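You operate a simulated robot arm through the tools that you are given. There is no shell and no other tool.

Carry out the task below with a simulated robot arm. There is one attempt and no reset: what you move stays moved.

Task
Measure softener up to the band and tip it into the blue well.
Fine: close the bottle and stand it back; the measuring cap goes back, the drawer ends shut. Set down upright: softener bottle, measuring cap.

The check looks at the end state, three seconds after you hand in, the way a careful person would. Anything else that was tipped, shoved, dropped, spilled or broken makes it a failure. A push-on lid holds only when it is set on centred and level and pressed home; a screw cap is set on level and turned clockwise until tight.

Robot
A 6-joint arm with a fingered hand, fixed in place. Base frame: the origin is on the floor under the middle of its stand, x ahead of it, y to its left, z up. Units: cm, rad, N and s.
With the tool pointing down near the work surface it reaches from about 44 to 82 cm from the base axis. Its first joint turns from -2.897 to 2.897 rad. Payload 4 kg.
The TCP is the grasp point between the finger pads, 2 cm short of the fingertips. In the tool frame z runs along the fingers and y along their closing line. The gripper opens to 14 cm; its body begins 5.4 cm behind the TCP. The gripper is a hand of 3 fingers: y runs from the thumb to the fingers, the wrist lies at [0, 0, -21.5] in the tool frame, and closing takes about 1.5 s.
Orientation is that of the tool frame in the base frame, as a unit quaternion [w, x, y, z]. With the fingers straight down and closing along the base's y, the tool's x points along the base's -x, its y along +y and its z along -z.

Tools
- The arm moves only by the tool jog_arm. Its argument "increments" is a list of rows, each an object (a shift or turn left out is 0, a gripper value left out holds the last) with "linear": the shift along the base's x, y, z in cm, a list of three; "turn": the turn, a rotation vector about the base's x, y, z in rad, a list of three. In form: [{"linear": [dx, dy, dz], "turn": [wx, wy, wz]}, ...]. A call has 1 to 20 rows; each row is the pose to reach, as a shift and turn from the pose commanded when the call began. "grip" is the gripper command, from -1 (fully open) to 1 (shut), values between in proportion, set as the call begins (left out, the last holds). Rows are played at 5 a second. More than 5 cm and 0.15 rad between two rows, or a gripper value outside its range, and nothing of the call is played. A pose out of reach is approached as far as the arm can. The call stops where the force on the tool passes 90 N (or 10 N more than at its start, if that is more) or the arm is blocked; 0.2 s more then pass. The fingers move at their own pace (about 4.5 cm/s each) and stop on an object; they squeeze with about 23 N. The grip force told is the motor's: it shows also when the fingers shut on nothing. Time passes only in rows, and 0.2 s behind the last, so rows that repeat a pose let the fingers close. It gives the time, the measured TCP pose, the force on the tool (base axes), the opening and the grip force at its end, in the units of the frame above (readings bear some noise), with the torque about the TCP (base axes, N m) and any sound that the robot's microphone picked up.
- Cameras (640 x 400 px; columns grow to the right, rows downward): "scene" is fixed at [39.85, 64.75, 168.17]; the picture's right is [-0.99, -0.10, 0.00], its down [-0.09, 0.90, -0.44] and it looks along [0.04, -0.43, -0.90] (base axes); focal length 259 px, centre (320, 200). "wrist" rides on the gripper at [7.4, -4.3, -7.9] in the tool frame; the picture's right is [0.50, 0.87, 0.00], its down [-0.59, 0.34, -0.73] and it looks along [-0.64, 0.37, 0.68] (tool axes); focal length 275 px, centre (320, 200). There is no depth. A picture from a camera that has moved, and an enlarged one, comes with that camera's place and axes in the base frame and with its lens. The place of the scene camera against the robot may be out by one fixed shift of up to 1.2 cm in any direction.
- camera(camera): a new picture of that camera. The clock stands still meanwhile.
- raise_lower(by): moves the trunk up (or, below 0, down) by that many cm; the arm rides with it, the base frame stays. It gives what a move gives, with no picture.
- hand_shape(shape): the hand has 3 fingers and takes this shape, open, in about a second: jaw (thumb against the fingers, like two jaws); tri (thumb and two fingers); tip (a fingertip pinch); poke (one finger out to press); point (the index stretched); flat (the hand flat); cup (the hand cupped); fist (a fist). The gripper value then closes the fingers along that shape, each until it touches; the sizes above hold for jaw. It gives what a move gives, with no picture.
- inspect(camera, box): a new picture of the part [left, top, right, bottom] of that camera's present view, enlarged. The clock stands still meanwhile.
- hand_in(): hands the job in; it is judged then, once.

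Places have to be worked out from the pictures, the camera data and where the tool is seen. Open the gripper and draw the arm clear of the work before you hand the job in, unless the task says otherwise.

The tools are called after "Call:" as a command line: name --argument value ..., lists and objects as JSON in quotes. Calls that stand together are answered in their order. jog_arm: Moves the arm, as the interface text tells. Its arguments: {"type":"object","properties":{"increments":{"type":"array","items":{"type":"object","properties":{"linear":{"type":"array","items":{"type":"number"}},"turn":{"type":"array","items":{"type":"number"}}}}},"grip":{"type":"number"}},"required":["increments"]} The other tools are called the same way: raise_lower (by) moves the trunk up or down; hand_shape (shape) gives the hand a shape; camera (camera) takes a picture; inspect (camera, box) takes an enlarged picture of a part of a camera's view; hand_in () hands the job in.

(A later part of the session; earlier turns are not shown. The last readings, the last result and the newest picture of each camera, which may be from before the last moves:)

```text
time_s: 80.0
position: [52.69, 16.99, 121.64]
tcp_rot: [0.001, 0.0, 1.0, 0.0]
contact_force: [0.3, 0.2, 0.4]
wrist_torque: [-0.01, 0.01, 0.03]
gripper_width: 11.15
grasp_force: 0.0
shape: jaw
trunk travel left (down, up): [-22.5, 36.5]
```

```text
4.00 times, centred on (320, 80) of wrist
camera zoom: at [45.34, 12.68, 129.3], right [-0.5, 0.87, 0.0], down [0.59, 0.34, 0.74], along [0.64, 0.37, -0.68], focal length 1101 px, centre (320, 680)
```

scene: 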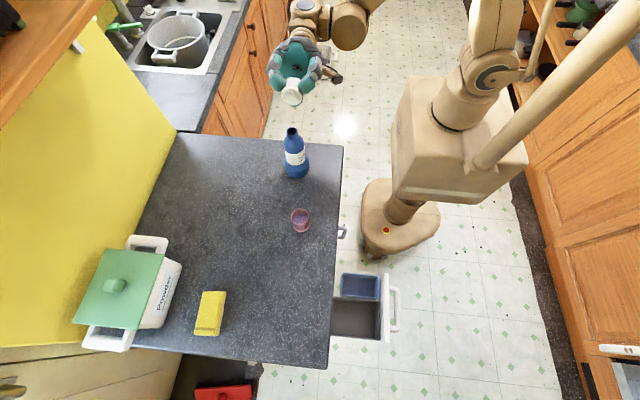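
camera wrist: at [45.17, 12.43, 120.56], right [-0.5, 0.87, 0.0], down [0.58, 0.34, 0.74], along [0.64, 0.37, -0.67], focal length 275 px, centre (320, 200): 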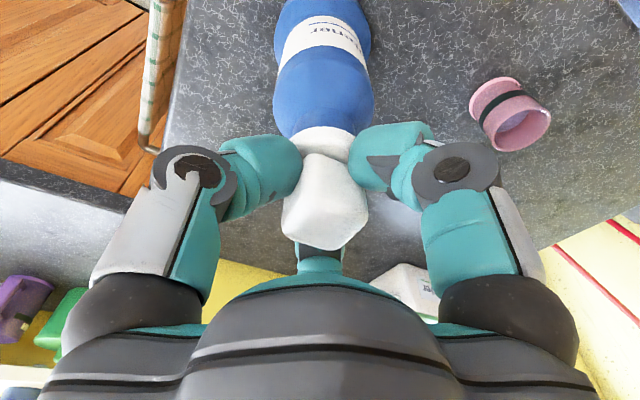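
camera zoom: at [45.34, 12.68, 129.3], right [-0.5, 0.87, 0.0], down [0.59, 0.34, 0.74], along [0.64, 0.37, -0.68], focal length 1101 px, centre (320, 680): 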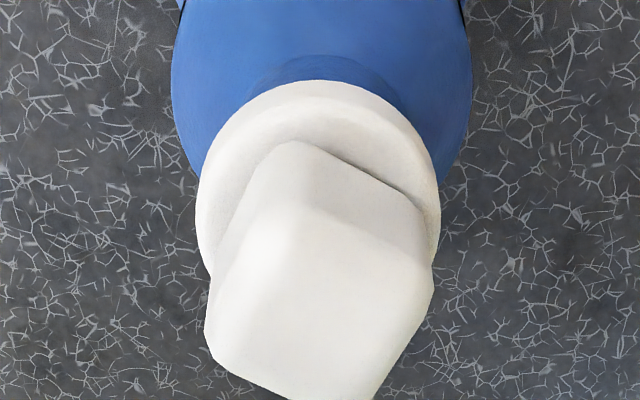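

It looks level and seated, but to be sure it is pressed home I close the hand above it and push straight down on the knob's top.

Call:
jog_arm --increments '[{"linear": [0, -0.05, 0]}, {"linear": [0, -0.05, 0]}, {"linear": [0, -0.05, 0]}, {"linear": [0, -0.05, 0]}, {"linear": [0, -0.05, 0]}, {"linear": [0, -0.05, 0]}, {"linear": [0, -0.05, 0]}]' --grip 1

Call:
jog_arm --increments '[{"linear": [0, 0, -1]}, {"linear": [0, 0, -2]}, {"linear": [0, 0, -3]}, {"linear": [0, 0, -4]}, {"linear": [0, 0, -4.5]}]'

Call:
inspect --camera "scene" --box '[265, 95, 325, 155]'

```text
time_s: 81.5
position: [52.79, 16.77, 121.52]
tcp_rot: [0.001, 0.001, 1.0, 0.0]
contact_force: [-0.4, -0.6, 0.4]
wrist_torque: [-0.01, -0.01, 0.03]
gripper_width: 0.03
grasp_force: 14.1
shape: jaw
trunk travel left (down, up): [-22.5, 36.5]
```

```text
time_s: 82.8
position: [52.77, 17.01, 117.13]
tcp_rot: [0.002, 0.0, 1.0, 0.001]
contact_force: [0.2, -0.7, 0.0]
wrist_torque: [-0.02, 0.0, -0.02]
gripper_width: 0.01
grasp_force: 23.2
shape: jaw
trunk travel left (down, up): [-22.5, 36.5]
```

```text
6.67 times, centred on (295, 125) of scene
camera zoom: at [39.85, 64.75, 168.17], right [-0.99, -0.1, 0.0], down [-0.09, 0.9, -0.44], along [0.04, -0.43, -0.9], focal length 1724 px, centre (487, 700)
```

zoom: 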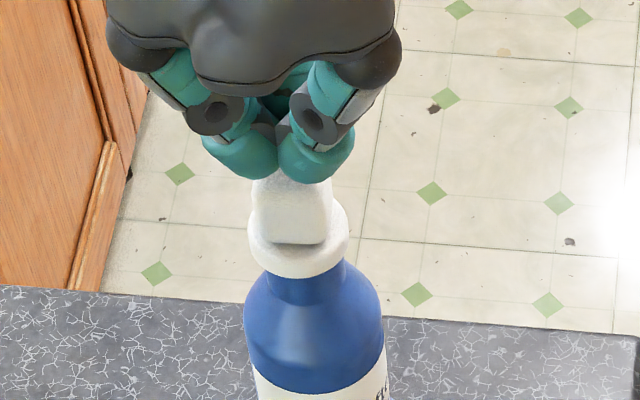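

The closed fingertips hover just above the knob. I go on down in small steps to press it.

Call:
jog_arm --increments '[{"linear": [0, 0, -0.3]}, {"linear": [0, 0, -0.6]}, {"linear": [0, 0, -0.9]}, {"linear": [0, 0, -1.1]}]'

```text
time_s: 83.9
position: [52.73, 16.77, 116.38]
tcp_rot: [0.005, 0.0, 1.0, 0.002]
contact_force: [5.0, 1.3, 60.7]
wrist_torque: [0.09, 0.06, -0.04]
gripper_width: 0.0
grasp_force: 22.9
shape: jaw
trunk travel left (down, up): [-22.5, 36.5]
stopped in row 4: the force on the tool passed its limit at 94 N (the readings are from after the stop); the commanded pose is now the measured one
```

Pressed with up to 94 N straight down on the knob. I rise clear and compare the flange position with before.

Call:
jog_arm --increments '[{"linear": [0, 0, 1]}, {"linear": [0, 0, 4]}, {"linear": [0, 0, 8]}]'

Call:
inspect --camera "scene" --box '[284, 114, 304, 144]'

Call:
camera --camera "scene"

```text
time_s: 84.7
position: [52.95, 16.77, 124.2]
tcp_rot: [0.002, 0.0, 1.0, 0.001]
contact_force: [0.2, 0.5, 0.6]
wrist_torque: [0.0, -0.03, 0.01]
gripper_width: 0.01
grasp_force: 22.9
shape: jaw
trunk travel left (down, up): [-22.5, 36.5]
```

```text
13.33 times, centred on (294, 129) of scene
camera zoom: at [39.85, 64.75, 168.17], right [-0.99, -0.1, 0.0], down [-0.09, 0.9, -0.44], along [0.04, -0.43, -0.9], focal length 3447 px, centre (667, 1147)
```

zoom: 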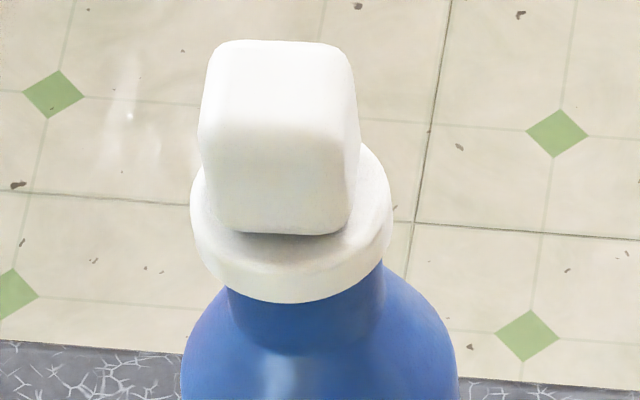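

```text
taken
```

scene: 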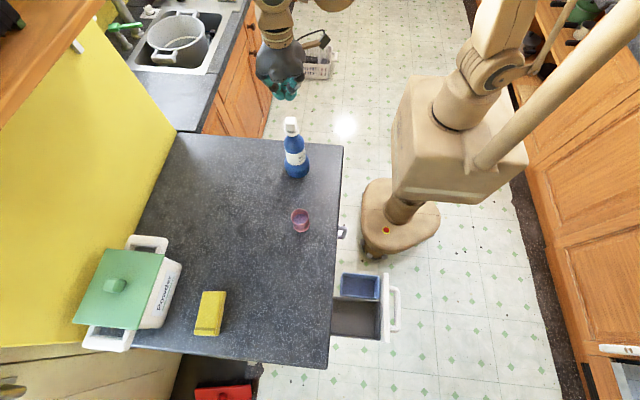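

The stopper did not move at all under the second press, so it is hard-seated. To confirm that it holds, I'll grip the knob again and pull up lightly while reading the force.

Call:
jog_arm --increments '[{"linear": [-0.1, 0.1, 0]}, {"linear": [-0.1, 0.1, 0]}, {"linear": [-0.1, 0.1, 0]}, {"linear": [-0.1, 0.1, 0]}, {"linear": [-0.1, 0.1, -2]}, {"linear": [-0.1, 0.1, -4]}, {"linear": [-0.1, 0.1, -6]}, {"linear": [-0.1, 0.1, -8]}, {"linear": [-0.1, 0.1, -10]}, {"linear": [-0.1, 0.1, -11]}]' --grip -0.3

Call:
jog_arm --increments '[{"linear": [0, 0, 0]}, {"linear": [0, 0, 0]}, {"linear": [0, 0, 0]}, {"linear": [0, 0, 0]}, {"linear": [0, 0, 0]}, {"linear": [0, 0, 0]}]' --grip 1

Call:
camera --camera "wrist"

```text
time_s: 86.9
position: [52.71, 17.08, 113.29]
tcp_rot: [0.002, 0.001, 1.0, 0.001]
contact_force: [-0.1, 0.4, -0.2]
wrist_torque: [-0.01, 0.0, -0.01]
gripper_width: 9.1
grasp_force: 0.1
shape: jaw
trunk travel left (down, up): [-22.5, 36.5]
```

```text
time_s: 88.3
position: [52.89, 17.12, 113.19]
tcp_rot: [0.001, 0.001, 1.0, 0.001]
contact_force: [-0.4, 0.6, 0.2]
wrist_torque: [-0.04, 0.01, -0.02]
gripper_width: 2.96
grasp_force: 23.0
shape: jaw
trunk travel left (down, up): [-22.5, 36.5]
```

```text
taken
camera wrist: at [45.45, 12.78, 121.0], right [-0.5, 0.87, 0.0], down [0.58, 0.34, 0.74], along [0.64, 0.37, -0.68], focal length 275 px, centre (320, 200)
```

wrist: 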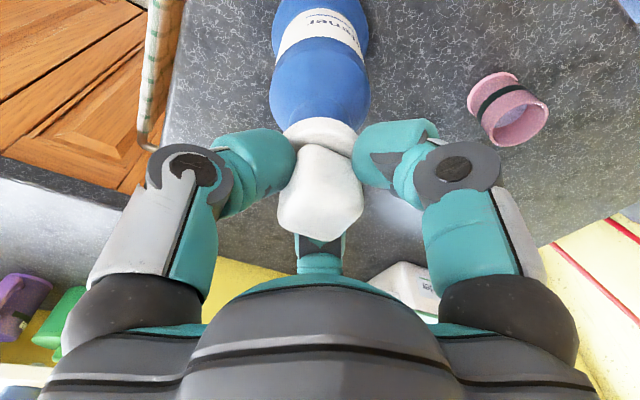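

Knob gripped. I lift just 0.4 cm and read the vertical force.

Call:
jog_arm --increments '[{"linear": [0, 0, 0.15]}, {"linear": [0, 0, 0.3]}, {"linear": [0, 0, 0.45]}, {"linear": [0, 0, 0.45]}]'

Call:
inspect --camera "scene" --box '[270, 105, 320, 185]'

Call:
inspect --camera "wrist" --box '[270, 80, 370, 170]'

```text
time_s: 89.3
position: [52.78, 17.04, 113.61]
tcp_rot: [0.002, 0.0, 1.0, 0.002]
contact_force: [-0.1, -0.8, -0.4]
wrist_torque: [0.02, -0.01, 0.0]
gripper_width: 2.97
grasp_force: 23.3
shape: jaw
trunk travel left (down, up): [-22.5, 36.5]
```

```text
5.00 times, centred on (295, 145) of scene
camera zoom: at [39.85, 64.75, 168.17], right [-0.99, -0.1, 0.0], down [-0.09, 0.9, -0.44], along [0.04, -0.43, -0.9], focal length 1293 px, centre (445, 475)
```

zoom: 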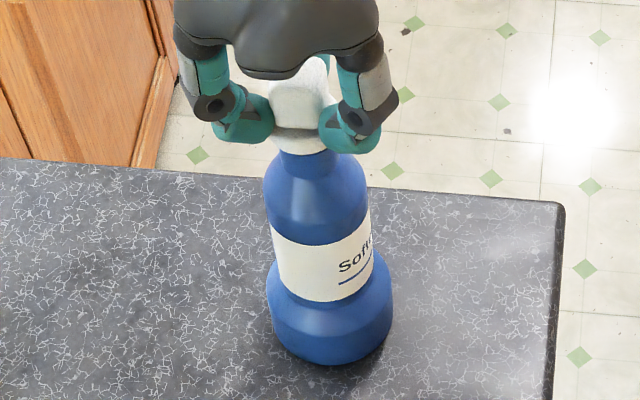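

```text
4.44 times, centred on (320, 125) of wrist
camera zoom: at [45.45, 12.8, 121.35], right [-0.5, 0.87, 0.0], down [0.58, 0.34, 0.74], along [0.64, 0.37, -0.68], focal length 1224 px, centre (320, 533)
```

zoom: 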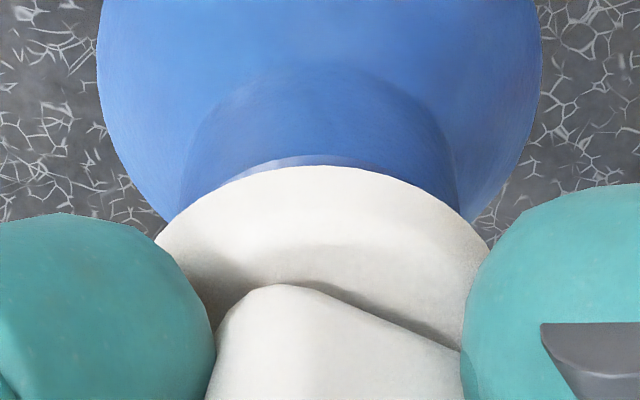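

The stopper lifts out freely, so it is not latched: it is likely a screw cap needing turning, having stopped about 2 mm above its final seat. I set it back down level.

Call:
jog_arm --increments '[{"linear": [0, 0, -0.15]}, {"linear": [0, 0, -0.3]}, {"linear": [0, 0, -0.42]}, {"linear": [0, 0, -0.42]}]'

Call:
inspect --camera "wrist" --box '[270, 80, 370, 170]'

```text
time_s: 90.3
position: [52.77, 16.96, 113.15]
tcp_rot: [0.002, 0.0, 1.0, 0.001]
contact_force: [0.0, -0.1, 1.3]
wrist_torque: [-0.02, 0.0, 0.02]
gripper_width: 2.97
grasp_force: 23.1
shape: jaw
trunk travel left (down, up): [-22.5, 36.5]
```

```text
4.44 times, centred on (320, 125) of wrist
camera zoom: at [45.42, 12.69, 120.9], right [-0.5, 0.87, 0.0], down [0.58, 0.34, 0.74], along [0.64, 0.37, -0.68], focal length 1224 px, centre (320, 533)
```

zoom: 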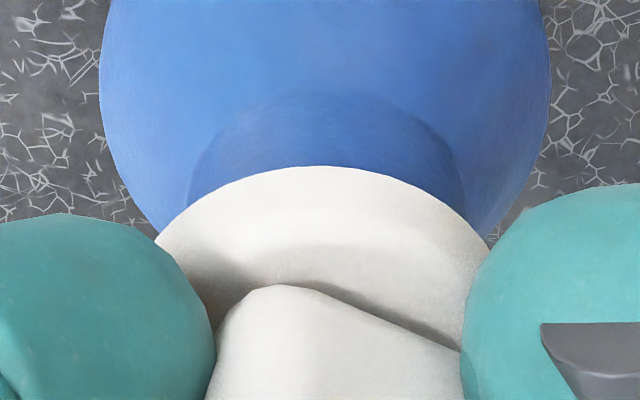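

Seated with about 1 N. I now turn the knob clockwise (seen from above) by 1.2 rad with a slight downward bias, watching torque and height.

Call:
jog_arm --increments '[{"linear": [0, 0, -0.02], "turn": [0, 0, -0.12]}, {"linear": [0, 0, -0.02], "turn": [0, 0, -0.24]}, {"linear": [0, 0, -0.03], "turn": [0, 0, -0.36]}, {"linear": [0, 0, -0.03], "turn": [0, 0, -0.48]}, {"linear": [0, 0, -0.04], "turn": [0, 0, -0.6]}, {"linear": [0, 0, -0.04], "turn": [0, 0, -0.72]}, {"linear": [0, 0, -0.05], "turn": [0, 0, -0.84]}, {"linear": [0, 0, -0.05], "turn": [0, 0, -0.96]}, {"linear": [0, 0, -0.06], "turn": [0, 0, -1.08]}, {"linear": [0, 0, -0.06], "turn": [0, 0, -1.2]}]'

Call:
camera --camera "wrist"

Call:
inspect --camera "scene" --box '[265, 95, 325, 185]'

```text
time_s: 92.5
position: [52.69, 16.91, 113.02]
tcp_rot: [0.002, 0.565, 0.825, 0.0]
contact_force: [-0.5, -0.4, 3.5]
wrist_torque: [0.06, -0.05, 0.1]
gripper_width: 2.95
grasp_force: 23.1
shape: jaw
trunk travel left (down, up): [-22.5, 36.5]
```

```text
taken
camera wrist: at [46.18, 22.38, 120.84], right [0.63, 0.78, 0.0], down [0.53, -0.42, 0.74], along [0.57, -0.46, -0.68], focal length 275 px, centre (320, 200)
```

wrist: 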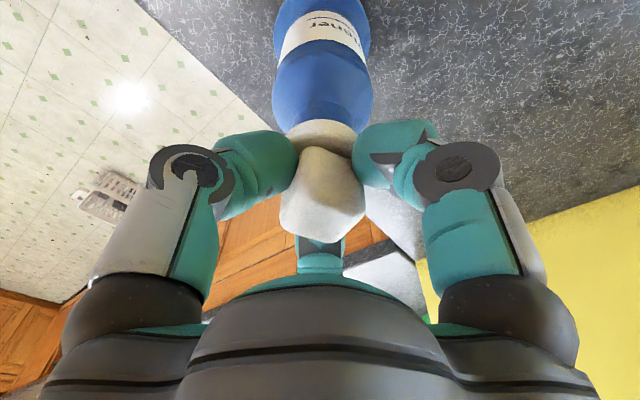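

```text
4.44 times, centred on (295, 140) of scene
camera zoom: at [39.85, 64.75, 168.17], right [-0.99, -0.1, 0.0], down [-0.09, 0.9, -0.44], along [0.04, -0.43, -0.9], focal length 1149 px, centre (431, 467)
```

zoom: 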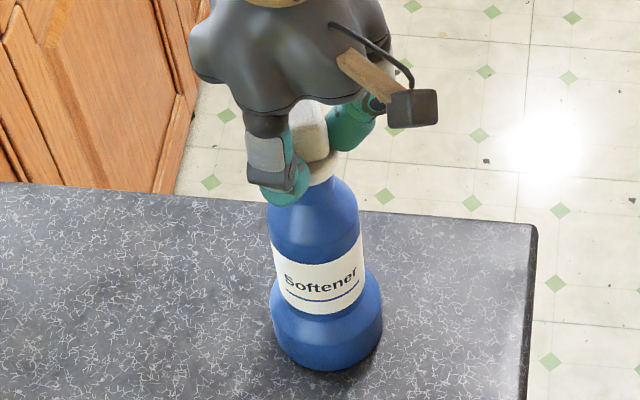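

The label shows the whole bottle turned with the cap by the full 69°, so cap and bottle are coupled now. I repeat the light lift test to see whether it has latched.

Call:
jog_arm --increments '[{"linear": [0, 0, 0.15]}, {"linear": [0, 0, 0.3]}, {"linear": [0, 0, 0.4]}, {"linear": [0, 0, 0.4]}]'

Call:
inspect --camera "wrist" --box '[270, 80, 370, 170]'

```text
time_s: 93.5
position: [52.74, 16.98, 113.27]
tcp_rot: [0.002, 0.565, 0.825, -0.001]
contact_force: [0.0, -0.8, 0.0]
wrist_torque: [0.02, 0.01, -0.02]
gripper_width: 2.92
grasp_force: 23.7
shape: jaw
trunk travel left (down, up): [-22.5, 36.5]
```

```text
4.44 times, centred on (320, 125) of wrist
camera zoom: at [46.17, 22.36, 121.16], right [0.63, 0.78, 0.0], down [0.53, -0.42, 0.74], along [0.57, -0.46, -0.68], focal length 1224 px, centre (320, 533)
```

zoom: 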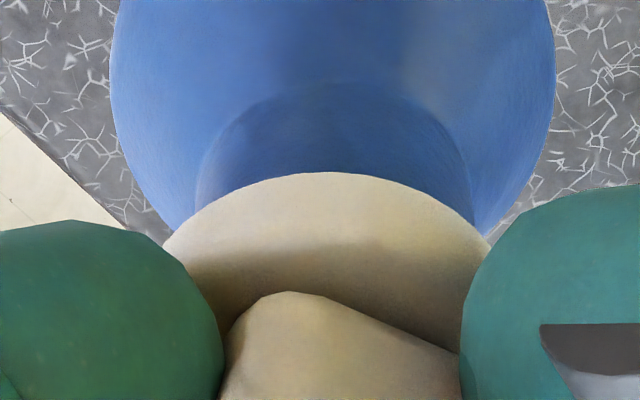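

Force is zero after raising 0.35 cm, so it is again only the cap that moves. I zoom the scene view to see the gap.

Call:
inspect --camera "scene" --box '[280, 112, 310, 148]'

```text
11.11 times, centred on (295, 130) of scene
camera zoom: at [39.85, 64.75, 168.17], right [-0.99, -0.1, 0.0], down [-0.09, 0.9, -0.44], along [0.04, -0.43, -0.9], focal length 2873 px, centre (598, 978)
```

zoom: 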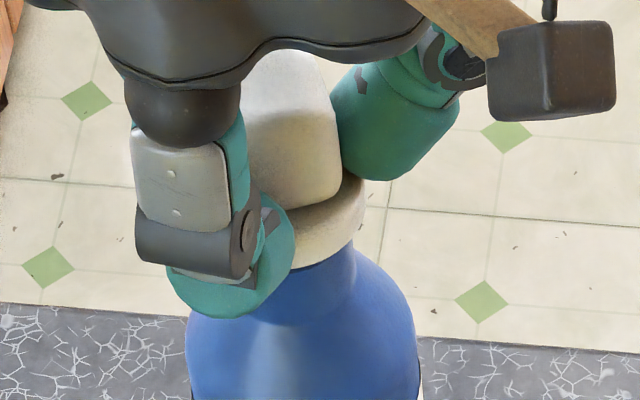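

The result is ambiguous, so I raise another 0.4 cm and look at force and picture again.

Call:
jog_arm --increments '[{"linear": [0, 0, 0.2]}, {"linear": [0, 0, 0.4]}, {"linear": [0, 0, 0.4]}, {"linear": [0, 0, 0.4]}]'

Call:
inspect --camera "wrist" --box '[270, 80, 370, 170]'

Call:
inspect --camera "scene" --box '[265, 100, 325, 190]'

```text
time_s: 94.5
position: [52.84, 16.77, 113.81]
tcp_rot: [0.002, 0.565, 0.825, 0.0]
contact_force: [-0.1, -0.1, -0.6]
wrist_torque: [0.0, 0.01, 0.01]
gripper_width: 2.95
grasp_force: 22.9
shape: jaw
trunk travel left (down, up): [-22.5, 36.5]
```

```text
4.44 times, centred on (320, 125) of wrist
camera zoom: at [46.21, 22.31, 121.59], right [0.63, 0.78, 0.0], down [0.53, -0.42, 0.74], along [0.57, -0.46, -0.68], focal length 1224 px, centre (320, 533)
```

zoom: 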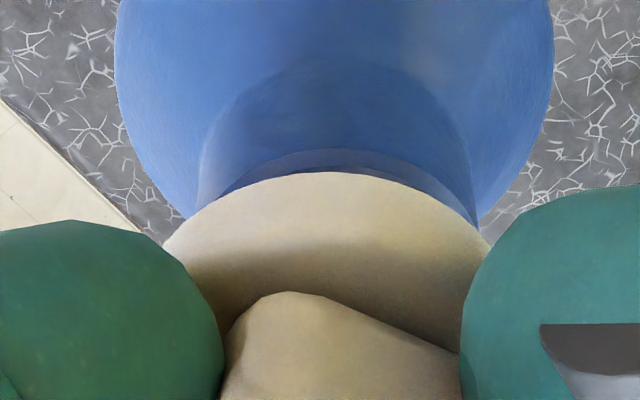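

```text
4.44 times, centred on (295, 145) of scene
camera zoom: at [39.85, 64.75, 168.17], right [-0.99, -0.1, 0.0], down [-0.09, 0.9, -0.44], along [0.04, -0.43, -0.9], focal length 1149 px, centre (431, 444)
```

zoom: 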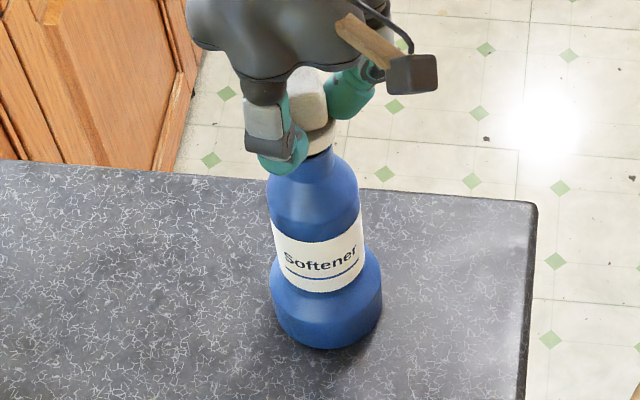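

The rim is visible below the flange: the cap is indeed loose. I set it back into the mouth, release, and then look at it from the side at the height of the rim to see whether it really reaches home.

Call:
jog_arm --increments '[{"linear": [-0.05, 0, -0.2]}, {"linear": [-0.1, 0, -0.4]}, {"linear": [-0.1, 0, -0.6]}, {"linear": [-0.1, 0, -0.7]}, {"linear": [-0.1, 0, -0.7]}]'

Call:
jog_arm --increments '[{"linear": [0, 0, 0]}, {"linear": [0, 0, 0]}, {"linear": [0, 0, 0]}, {"linear": [0, 0, 0]}, {"linear": [0, 0, 0]}, {"linear": [0, 0, 2]}, {"linear": [0, 0, 5]}, {"linear": [0, 0, 9]}, {"linear": [0, 0, 12]}]' --grip -1

Call:
inspect --camera "scene" --box '[284, 114, 304, 144]'

```text
time_s: 95.7
position: [52.74, 16.82, 113.19]
tcp_rot: [0.002, 0.565, 0.825, 0.0]
contact_force: [-0.3, 0.3, 0.6]
wrist_torque: [0.01, -0.01, -0.01]
gripper_width: 2.95
grasp_force: 23.0
shape: jaw
trunk travel left (down, up): [-22.5, 36.5]
```

```text
time_s: 97.7
position: [52.61, 16.98, 124.95]
tcp_rot: [0.002, 0.565, 0.825, -0.001]
contact_force: [-0.5, -0.3, 0.8]
wrist_torque: [-0.03, 0.02, 0.0]
gripper_width: 14.01
grasp_force: 0.0
shape: jaw
trunk travel left (down, up): [-22.5, 36.5]
```

```text
13.33 times, centred on (294, 129) of scene
camera zoom: at [39.85, 64.75, 168.17], right [-0.99, -0.1, 0.0], down [-0.09, 0.9, -0.44], along [0.04, -0.43, -0.9], focal length 3447 px, centre (667, 1147)
```

zoom: 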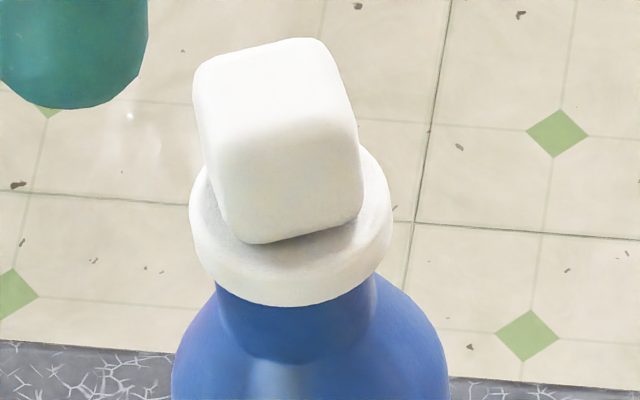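

The knob now shows its turned orientation, the flange looks level. To view the seat edge-on, I turn the hand back in yaw and swing it so that the wrist camera looks horizontally at the bottle top from the −y side.

Call:
jog_arm --increments '[{"linear": [0, -1, 0.5], "turn": [0, 0, 0.12]}, {"linear": [0, -2.5, 1], "turn": [0, 0, 0.24]}, {"linear": [0, -4, 1], "turn": [0, 0, 0.36]}, {"linear": [0, -5.5, 1], "turn": [0, 0, 0.48]}, {"linear": [-0.5, -7, 1], "turn": [0, 0, 0.6]}, {"linear": [-1, -8.5, 1], "turn": [0, 0, 0.72]}, {"linear": [-1.5, -10, 1], "turn": [0, 0, 0.84]}, {"linear": [-2, -11.5, 1], "turn": [0, 0, 0.96]}, {"linear": [-2.5, -12.5, 1], "turn": [0, 0, 1.08]}, {"linear": [-3, -13, 1], "turn": [0, 0, 1.2]}]'

Call:
jog_arm --increments '[{"linear": [0, 0, 0], "turn": [0.113, 0.0655, 0]}, {"linear": [0, 0, -1], "turn": [0.227, 0.131, 0]}, {"linear": [0, 0, -2], "turn": [0.34, 0.196, 0]}, {"linear": [0, 0, -3], "turn": [0.453, 0.262, 0]}, {"linear": [0, 0, -4], "turn": [0.567, 0.327, 0]}, {"linear": [0, 0, -5], "turn": [0.68, 0.393, 0]}, {"linear": [0, 0, -6], "turn": [0.793, 0.458, 0]}, {"linear": [0, 0, -7.5], "turn": [0.907, 0.524, 0]}, {"linear": [0, 0, -9], "turn": [1.02, 0.589, 0]}, {"linear": [0, 0, -11], "turn": [1.133, 0.654, 0]}, {"linear": [0, 0, -13], "turn": [1.247, 0.72, 0]}, {"linear": [0, 0, -15], "turn": [1.36, 0.785, 0]}]'

Call:
camera --camera "wrist"

```text
time_s: 99.9
position: [49.8, 3.93, 126.28]
tcp_rot: [0.002, -0.002, 1.0, 0.0]
contact_force: [0.5, 0.2, -0.1]
wrist_torque: [0.0, 0.0, -0.04]
gripper_width: 14.01
grasp_force: 0.0
shape: jaw
trunk travel left (down, up): [-22.5, 36.5]
```

```text
time_s: 102.5
position: [52.35, 19.7, 110.85]
tcp_rot: [-0.33, 0.028, 0.706, 0.626]
contact_force: [-0.8, -0.7, 0.8]
wrist_torque: [-0.07, 0.03, -0.01]
gripper_width: 13.97
grasp_force: 0.0
shape: jaw
out of reach, approached as far as the arm can: row 6, 7, 8, 9, 10, 11, 12
trunk travel left (down, up): [-22.5, 36.5]
```

```text
taken
camera wrist: at [48.08, 8.95, 110.77], right [0.0, 0.0, 1.0], down [0.93, -0.37, 0.0], along [0.37, 0.93, 0.0], focal length 275 px, centre (320, 200)
```

wrist: 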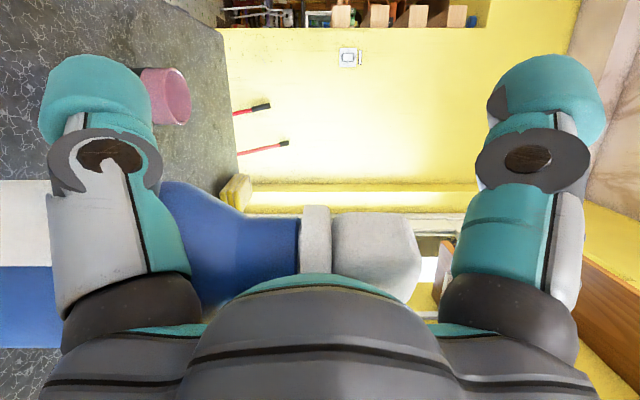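

The pose was partly out of reach and the hand ended around the bottle top, luckily without contact (forces near zero). It does give an edge-on view of the cap seat, so I zoom in on that.

Call:
inspect --camera "wrist" --box '[200, 170, 440, 310]'

Call:
inspect --camera "wrist" --box '[270, 195, 350, 280]'

Call:
camera --camera "scene"

```text
2.67 times, centred on (320, 240) of wrist
camera zoom: at [48.08, 8.95, 110.77], right [0.0, 0.0, 1.0], down [0.93, -0.37, 0.0], along [0.37, 0.93, 0.0], focal length 734 px, centre (320, 93)
```

zoom: 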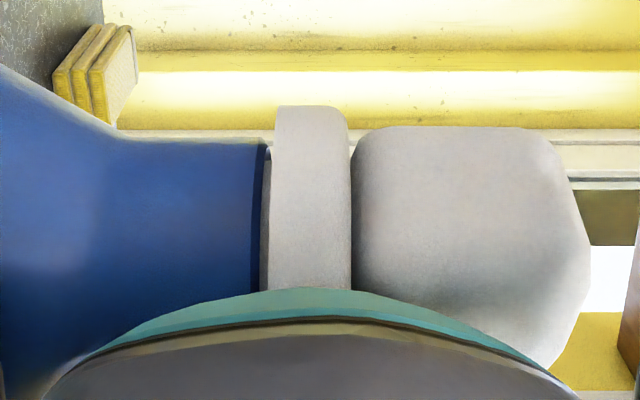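

```text
4.71 times, centred on (310, 238) of wrist
camera zoom: at [48.08, 8.95, 110.77], right [0.0, 0.0, 1.0], down [0.93, -0.37, 0.0], along [0.37, 0.93, 0.0], focal length 1295 px, centre (367, 24)
```

zoom: 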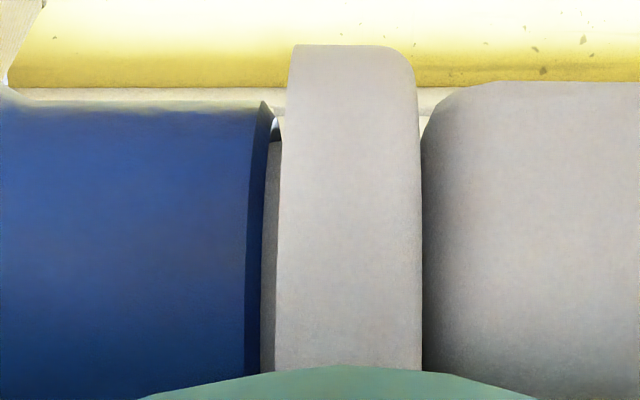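

```text
taken
```

scene: 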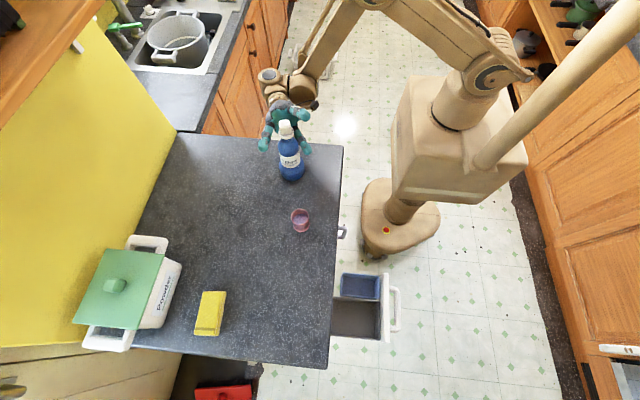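

The edge-on view shows a gap of about 1.3 mm between rim and flange, so after my pull-off the cap is no longer fully home (earlier, after pressing, it was about 1.6 mm lower). The bottle also seems nudged about 1.4 cm; I zoom in to judge its position and clearances before moving out.

Call:
inspect --camera "scene" --box '[250, 90, 340, 190]'

```text
4.00 times, centred on (295, 140) of scene
camera zoom: at [39.85, 64.75, 168.17], right [-0.99, -0.1, 0.0], down [-0.09, 0.9, -0.44], along [0.04, -0.43, -0.9], focal length 1034 px, centre (420, 440)
```

zoom: 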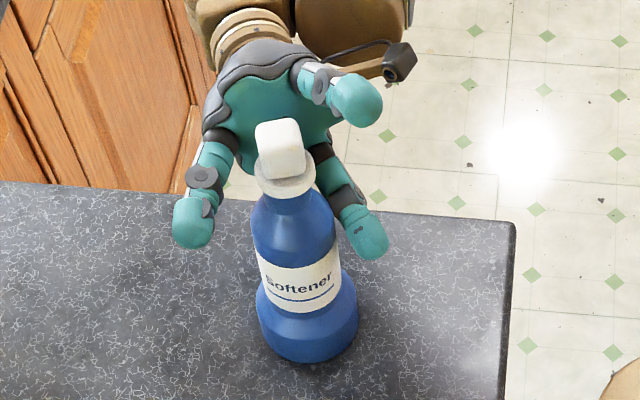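

The bottle stands upright but was pushed to about (54.1, 17.6). The thumb touches its −x side, so I first shift the hand gently away in −x by about 1 cm, in a short move.

Call:
jog_arm --increments '[{"linear": [-0.5, -0.25, 0]}, {"linear": [-1.0, -0.5, 0]}]'

Call:
inspect --camera "scene" --box '[250, 90, 340, 190]'

```text
time_s: 103.1
position: [50.84, 19.28, 111.23]
tcp_rot: [-0.327, 0.03, 0.707, 0.626]
contact_force: [-0.1, -0.4, 0.5]
wrist_torque: [0.01, 0.0, -0.01]
gripper_width: 13.98
grasp_force: 0.0
shape: jaw
out of reach, approached as far as the arm can: row 2
trunk travel left (down, up): [-22.5, 36.5]
```

```text
4.00 times, centred on (295, 140) of scene
camera zoom: at [39.85, 64.75, 168.17], right [-0.99, -0.1, 0.0], down [-0.09, 0.9, -0.44], along [0.04, -0.43, -0.9], focal length 1034 px, centre (420, 440)
```

zoom: 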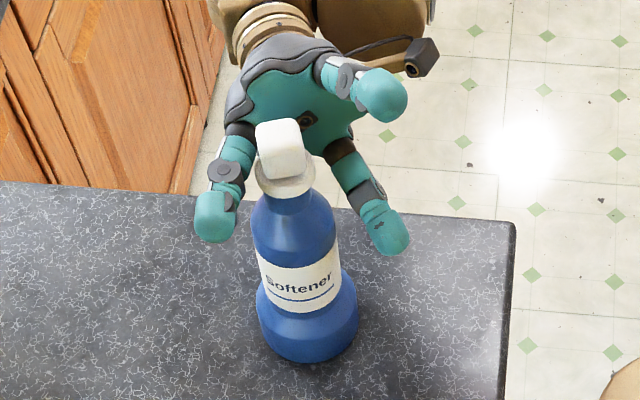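

The hand is clear of the bottle on both sides now. I try rising straight up in small steps.

Call:
jog_arm --increments '[{"linear": [0, 0, 1]}, {"linear": [0, 0, 2]}, {"linear": [0, 0, 3]}]'

Call:
inspect --camera "scene" --box '[250, 90, 340, 190]'

```text
time_s: 103.9
position: [50.51, 19.38, 114.15]
tcp_rot: [-0.326, 0.031, 0.707, 0.627]
contact_force: [1.1, 0.4, 0.4]
wrist_torque: [0.01, -0.04, 0.0]
gripper_width: 14.02
grasp_force: 0.1
shape: jaw
out of reach, approached as far as the arm can: row 3
trunk travel left (down, up): [-22.5, 36.5]
```

```text
4.00 times, centred on (295, 140) of scene
camera zoom: at [39.85, 64.75, 168.17], right [-0.99, -0.1, 0.0], down [-0.09, 0.9, -0.44], along [0.04, -0.43, -0.9], focal length 1034 px, centre (420, 440)
```

zoom: 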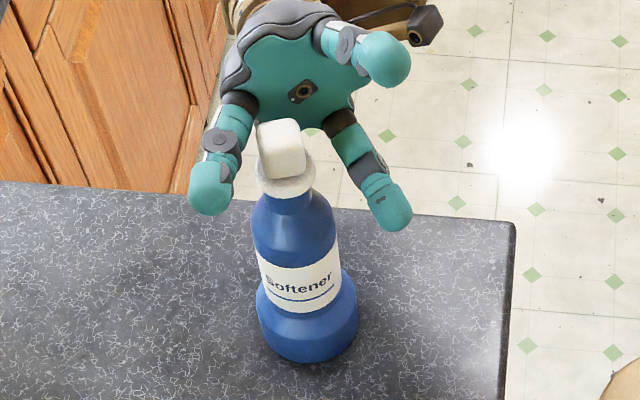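

Rising works with no contact. I continue upward until the fingers clear the cap.

Call:
jog_arm --increments '[{"linear": [-0.1, 0, 1.2]}, {"linear": [-0.2, 0, 2.4]}, {"linear": [-0.3, 0, 3.6]}, {"linear": [-0.3, 0, 4.8]}]'

Call:
inspect --camera "scene" --box '[240, 60, 340, 190]'

```text
time_s: 104.9
position: [50.24, 19.53, 118.79]
tcp_rot: [-0.327, 0.03, 0.707, 0.627]
contact_force: [0.2, -0.1, -0.3]
wrist_torque: [-0.02, 0.01, 0.0]
gripper_width: 14.01
grasp_force: 0.1
shape: jaw
trunk travel left (down, up): [-22.5, 36.5]
```

```text
3.08 times, centred on (290, 125) of scene
camera zoom: at [39.85, 64.75, 168.17], right [-0.99, -0.1, 0.0], down [-0.09, 0.9, -0.44], along [0.04, -0.43, -0.9], focal length 796 px, centre (412, 431)
```

zoom: 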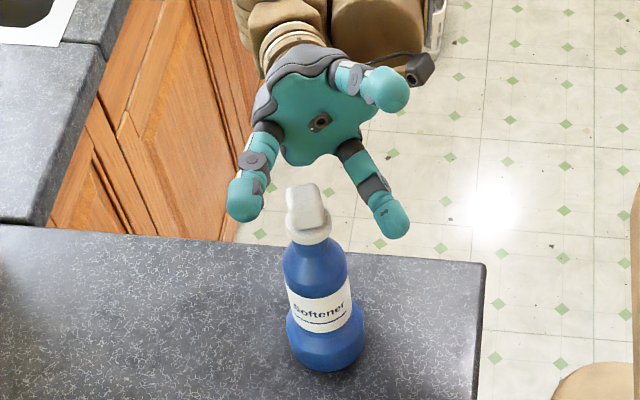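

Clear of the cap now. I rise another 10 cm so the hand is well above the bottle.

Call:
jog_arm --increments '[{"linear": [0, 0, 2]}, {"linear": [0, 0, 4]}, {"linear": [0, 0, 6]}, {"linear": [0, 0, 8]}, {"linear": [0, 0, 10]}]'

Call:
camera --camera "scene"

```text
time_s: 106.1
position: [49.97, 19.44, 128.93]
tcp_rot: [-0.328, 0.03, 0.707, 0.626]
contact_force: [0.5, -0.5, 0.0]
wrist_torque: [0.0, 0.02, 0.02]
gripper_width: 13.99
grasp_force: 0.1
shape: jaw
trunk travel left (down, up): [-22.5, 36.5]
```

```text
taken
```

scene: 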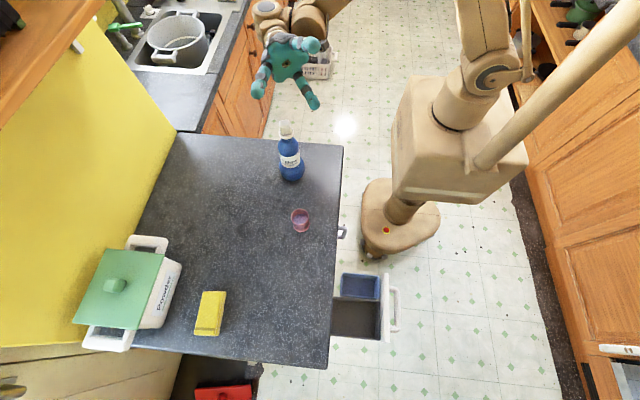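

The bottle with its cap stands well. I rotate the hand back to pointing straight down, staying high.

Call:
jog_arm --increments '[{"linear": [0.3, 0, 0.3], "turn": [-0.116, -0.061, 0.0055]}, {"linear": [0.6, 0, 0.6], "turn": [-0.232, -0.1215, 0.011]}, {"linear": [0.9, 0, 0.9], "turn": [-0.3475, -0.182, 0.0165]}, {"linear": [1.2, 0, 1], "turn": [-0.463, -0.243, 0.022]}, {"linear": [1.5, 0, 1], "turn": [-0.579, -0.304, 0.0275]}, {"linear": [1.8, 0, 1], "turn": [-0.695, -0.3645, 0.033]}, {"linear": [2.1, 0, 1], "turn": [-0.811, -0.425, 0.0385]}, {"linear": [2.4, -0.3, 1], "turn": [-0.927, -0.486, 0.044]}, {"linear": [2.7, -0.6, 1], "turn": [-1.0425, -0.547, 0.0495]}, {"linear": [3.1, -0.9, 1], "turn": [-1.158, -0.6075, 0.055]}, {"linear": [3.5, -1.2, 1], "turn": [-1.274, -0.668, 0.0605]}, {"linear": [3.9, -1.6, 1], "turn": [-1.39, -0.729, 0.066]}]'

Call:
camera --camera "wrist"

Call:
inspect --camera "wrist" --box '[260, 0, 380, 120]'

```text
time_s: 108.7
position: [54.14, 17.87, 130.02]
tcp_rot: [-0.001, 0.0, 1.0, -0.001]
contact_force: [0.3, -0.9, -0.3]
wrist_torque: [-0.01, 0.01, 0.01]
gripper_width: 14.02
grasp_force: 0.2
shape: jaw
trunk travel left (down, up): [-22.5, 36.5]
```

```text
taken
camera wrist: at [46.83, 13.65, 137.83], right [-0.5, 0.87, 0.0], down [0.59, 0.34, 0.73], along [0.63, 0.37, -0.68], focal length 275 px, centre (320, 200)
```

wrist: 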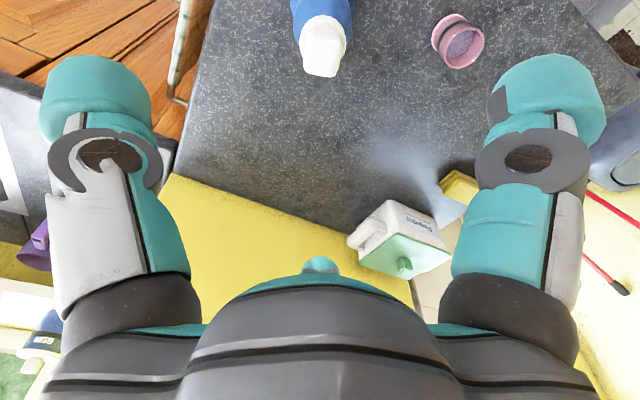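

```text
3.33 times, centred on (320, 60) of wrist
camera zoom: at [46.83, 13.65, 137.83], right [-0.5, 0.87, 0.0], down [0.59, 0.34, 0.73], along [0.63, 0.37, -0.68], focal length 918 px, centre (320, 667)
```

zoom: 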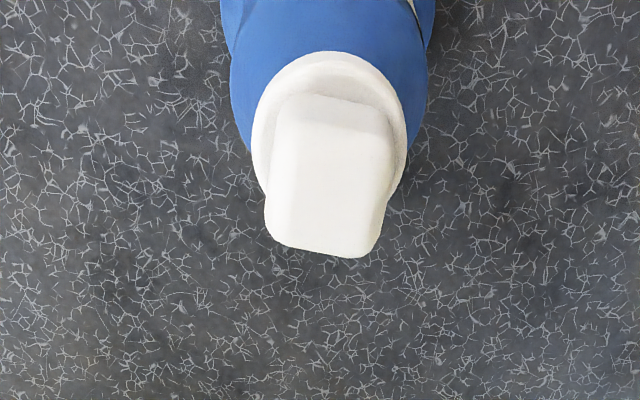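

The cap is at about (54.0, 18.05). I close the hand above it and press it home again with the closed fingertips.

Call:
jog_arm --increments '[{"linear": [-0.2, 0.1, 0]}, {"linear": [-0.2, 0.1, 0]}, {"linear": [-0.2, 0.1, 0]}, {"linear": [-0.2, 0.1, 0]}, {"linear": [-0.2, 0.1, 0]}, {"linear": [-0.2, 0.1, 0]}, {"linear": [-0.2, 0.1, 0]}, {"linear": [-0.2, 0.1, -3]}, {"linear": [-0.2, 0.1, -6]}, {"linear": [-0.2, 0.1, -9]}, {"linear": [-0.2, 0.1, -11.5]}, {"linear": [-0.2, 0.1, -12.3]}]' --grip 1

Call:
inspect --camera "scene" --box '[260, 95, 320, 155]'

Call:
camera --camera "wrist"

```text
time_s: 111.3
position: [54.0, 17.99, 117.62]
tcp_rot: [-0.001, -0.001, 1.0, 0.0]
contact_force: [0.3, 0.2, -0.4]
wrist_torque: [0.03, 0.01, -0.02]
gripper_width: 0.0
grasp_force: 23.1
shape: jaw
trunk travel left (down, up): [-22.5, 36.5]
```

```text
6.67 times, centred on (290, 125) of scene
camera zoom: at [39.85, 64.75, 168.17], right [-0.99, -0.1, 0.0], down [-0.09, 0.9, -0.44], along [0.04, -0.43, -0.9], focal length 1724 px, centre (520, 700)
```

zoom: 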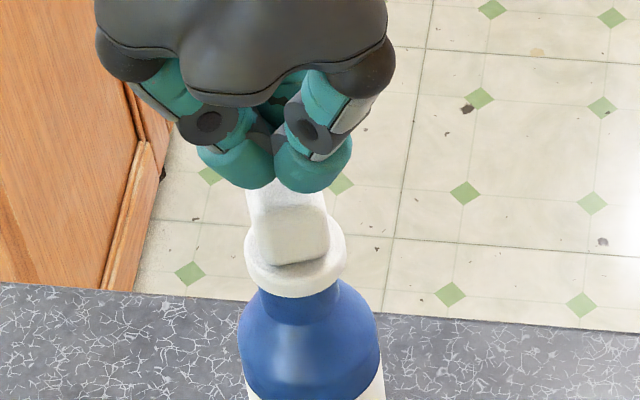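

```text
taken
camera wrist: at [46.67, 13.75, 125.45], right [-0.5, 0.87, 0.0], down [0.59, 0.34, 0.73], along [0.63, 0.37, -0.68], focal length 275 px, centre (320, 200)
```

wrist: 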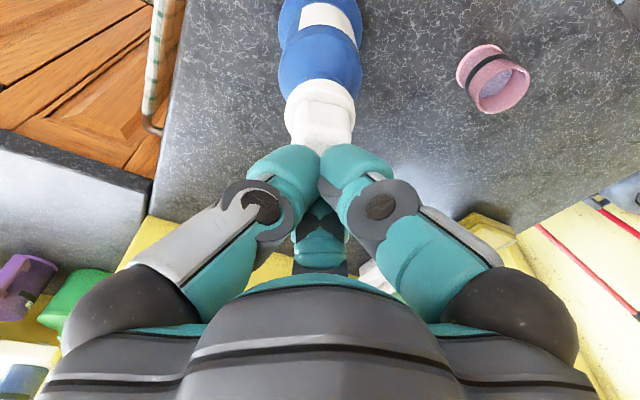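

The fingertips hover about a centimetre above the knob. I lower in small increments and read the force at each stage.

Call:
jog_arm --increments '[{"linear": [0, 0, -0.3]}, {"linear": [0, 0, -0.6]}, {"linear": [0, 0, -0.8]}]'

Call:
jog_arm --increments '[{"linear": [0, 0, -0.08]}, {"linear": [0, 0, -0.15]}]'

Call:
jog_arm --increments '[{"linear": [0, 0, -0.08]}, {"linear": [0, 0, -0.15]}]'

```text
time_s: 112.1
position: [53.94, 18.08, 116.68]
tcp_rot: [-0.001, -0.002, 1.0, 0.0]
contact_force: [-0.1, 0.5, 0.1]
wrist_torque: [0.0, 0.04, 0.0]
gripper_width: 0.01
grasp_force: 22.7
shape: jaw
trunk travel left (down, up): [-22.5, 36.5]
```

```text
time_s: 112.7
position: [54.01, 17.92, 116.77]
tcp_rot: [-0.001, -0.001, 1.0, -0.001]
contact_force: [0.7, 0.0, 0.1]
wrist_torque: [0.0, -0.01, -0.02]
gripper_width: 0.0
grasp_force: 23.3
shape: jaw
trunk travel left (down, up): [-22.5, 36.5]
```

```text
time_s: 113.3
position: [53.98, 17.96, 116.45]
tcp_rot: [-0.001, -0.001, 1.0, -0.001]
contact_force: [-0.3, -0.2, 1.2]
wrist_torque: [-0.01, 0.01, 0.02]
gripper_width: 0.0
grasp_force: 23.1
shape: jaw
trunk travel left (down, up): [-22.5, 36.5]
```

Contact is just starting (about 1 N at z 116.5). I keep going in 1.5 mm steps.

Call:
jog_arm --increments '[{"linear": [0, 0, -0.08]}, {"linear": [0, 0, -0.15]}]'

Call:
jog_arm --increments '[{"linear": [0, 0, -0.05]}, {"linear": [0, 0, -0.1]}]'

Call:
jog_arm --increments '[{"linear": [0, 0, -0.05]}, {"linear": [0, 0, -0.1]}]'

```text
time_s: 113.9
position: [53.86, 18.01, 116.57]
tcp_rot: [-0.001, -0.001, 1.0, 0.0]
contact_force: [0.0, 2.3, 18.1]
wrist_torque: [0.08, 0.06, -0.04]
gripper_width: 0.0
grasp_force: 23.4
shape: jaw
trunk travel left (down, up): [-22.5, 36.5]
```

```text
time_s: 114.5
position: [53.78, 17.8, 116.54]
tcp_rot: [0.001, -0.001, 1.0, 0.0]
contact_force: [3.1, 5.0, 42.2]
wrist_torque: [0.32, -0.06, -0.02]
gripper_width: 0.01
grasp_force: 22.7
shape: jaw
trunk travel left (down, up): [-22.5, 36.5]
```

```text
time_s: 115.1
position: [53.67, 17.77, 116.54]
tcp_rot: [0.001, -0.001, 1.0, 0.0]
contact_force: [6.4, 5.3, 62.3]
wrist_torque: [0.41, -0.16, 0.0]
gripper_width: 0.02
grasp_force: 23.2
shape: jaw
trunk travel left (down, up): [-22.5, 36.5]
```

62 N and no further travel. I read the exact pose from the camera and look at the gap again from the scene.

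Call:
inspect --camera "wrist" --box '[270, 70, 370, 160]'

Call:
inspect --camera "scene" --box '[280, 115, 300, 145]'

```text
4.44 times, centred on (320, 115) of wrist
camera zoom: at [46.34, 13.58, 124.26], right [-0.5, 0.87, 0.0], down [0.59, 0.34, 0.74], along [0.64, 0.37, -0.68], focal length 1224 px, centre (320, 578)
```

zoom: 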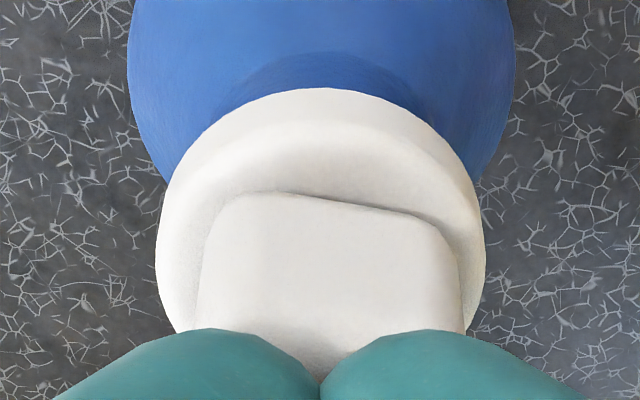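

```text
13.33 times, centred on (290, 130) of scene
camera zoom: at [39.85, 64.75, 168.17], right [-0.99, -0.1, 0.0], down [-0.09, 0.9, -0.44], along [0.04, -0.43, -0.9], focal length 3447 px, centre (720, 1133)
```

zoom: 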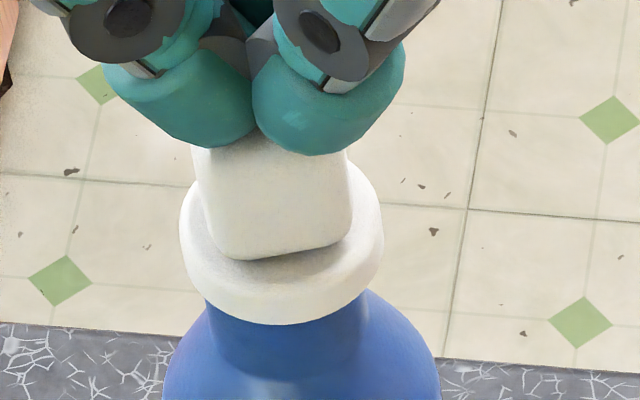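

By the measured flange-to-neck distance the cap is home again (TCP z 116.36, same as in the earlier press). Now I'll grip the knob and pull in very fine steps, to see whether there is any holding force at all.

Call:
jog_arm --increments '[{"linear": [0.2, 0.1, 0.5]}, {"linear": [0.25, 0.15, 2]}, {"linear": [0.25, 0.15, 5]}, {"linear": [0.25, 0.15, 7]}]'

Call:
jog_arm --increments '[{"linear": [0, 0, 0]}, {"linear": [0, 0, 0]}, {"linear": [0, 0, 0]}, {"linear": [0, 0, 0]}, {"linear": [0, 0, 0]}, {"linear": [0, 0, -3]}, {"linear": [0, 0, -6]}, {"linear": [0, 0, -8.5]}, {"linear": [0, 0, -10.3]}, {"linear": [0, 0, -10.3]}]' --grip -0.4

Call:
inspect --camera "wrist" --box '[240, 60, 400, 260]'

```text
time_s: 116.1
position: [54.1, 18.02, 123.01]
tcp_rot: [-0.001, -0.001, 1.0, -0.001]
contact_force: [0.7, 0.2, 0.4]
wrist_torque: [0.04, -0.03, 0.0]
gripper_width: 0.0
grasp_force: 23.0
shape: jaw
trunk travel left (down, up): [-22.5, 36.5]
```

```text
time_s: 118.3
position: [54.31, 17.98, 112.75]
tcp_rot: [0.0, 0.0, 1.0, -0.001]
contact_force: [0.5, -0.8, 0.1]
wrist_torque: [0.01, -0.03, -0.01]
gripper_width: 9.82
grasp_force: 0.1
shape: jaw
trunk travel left (down, up): [-22.5, 36.5]
```

```text
2.00 times, centred on (320, 160) of wrist
camera zoom: at [47.03, 13.71, 120.59], right [-0.5, 0.87, 0.0], down [0.59, 0.34, 0.73], along [0.63, 0.37, -0.68], focal length 551 px, centre (320, 280)
```

zoom: 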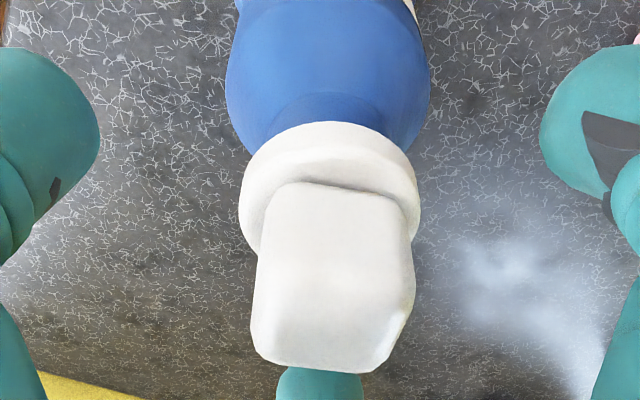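

The cap is about 0.4 cm to the −x side of the TCP. I centre the hand on it, raise 0.3 cm and close on the knob.

Call:
jog_arm --increments '[{"linear": [-0.2, 0.02, 0.3]}, {"linear": [-0.4, 0.05, 0.3]}, {"linear": [-0.4, 0.05, 0.3]}, {"linear": [-0.4, 0.05, 0.3]}, {"linear": [-0.4, 0.05, 0.3]}, {"linear": [-0.4, 0.05, 0.3]}, {"linear": [-0.4, 0.05, 0.3]}]' --grip 1

Call:
inspect --camera "wrist" --box '[270, 80, 370, 170]'

Call:
jog_arm --increments '[{"linear": [0, 0, 0.08]}, {"linear": [0, 0, 0.08]}]'

Call:
jog_arm --increments '[{"linear": [0, 0, 0.08]}, {"linear": [0, 0, 0.08]}]'

```text
time_s: 119.9
position: [53.9, 18.1, 113.19]
tcp_rot: [-0.001, -0.001, 1.0, -0.001]
contact_force: [1.1, 0.0, -0.8]
wrist_torque: [0.12, -0.2, 0.02]
gripper_width: 3.06
grasp_force: 22.8
shape: jaw
trunk travel left (down, up): [-22.5, 36.5]
```

```text
4.44 times, centred on (320, 125) of wrist
camera zoom: at [46.61, 13.82, 121.04], right [-0.5, 0.87, 0.0], down [0.59, 0.34, 0.73], along [0.63, 0.37, -0.68], focal length 1224 px, centre (320, 533)
```

zoom: 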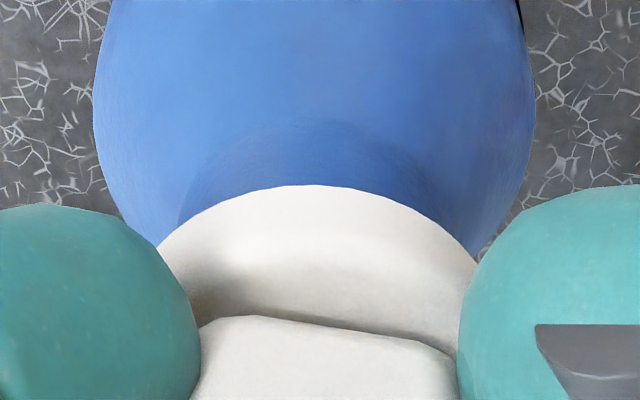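

```text
time_s: 120.5
position: [53.75, 17.97, 113.34]
tcp_rot: [-0.002, 0.0, 1.0, -0.001]
contact_force: [0.6, 0.3, -0.1]
wrist_torque: [-0.01, 0.05, -0.03]
gripper_width: 3.06
grasp_force: 22.9
shape: jaw
trunk travel left (down, up): [-22.5, 36.5]
```

```text
time_s: 121.1
position: [53.77, 18.01, 113.33]
tcp_rot: [0.0, -0.001, 1.0, -0.001]
contact_force: [-0.4, -0.4, -0.2]
wrist_torque: [0.04, -0.01, 0.03]
gripper_width: 3.05
grasp_force: 22.8
shape: jaw
trunk travel left (down, up): [-22.5, 36.5]
```

There is no holding force at all, so pressing alone does not latch it: it must be turned tight. I seat it again and press with roughly 20 N, so that the bottle's base friction keeps the bottle from turning with the cap.

Call:
jog_arm --increments '[{"linear": [0.05, 0, -0.1]}, {"linear": [0.05, 0, -0.2]}, {"linear": [0.05, 0, -0.26]}, {"linear": [0.05, 0, -0.26]}]'

```text
time_s: 122.1
position: [53.7, 18.13, 113.04]
tcp_rot: [-0.001, 0.0, 1.0, -0.001]
contact_force: [0.9, 2.2, 10.5]
wrist_torque: [0.07, -0.15, 0.04]
gripper_width: 3.08
grasp_force: 22.7
shape: jaw
trunk travel left (down, up): [-22.5, 36.5]
```

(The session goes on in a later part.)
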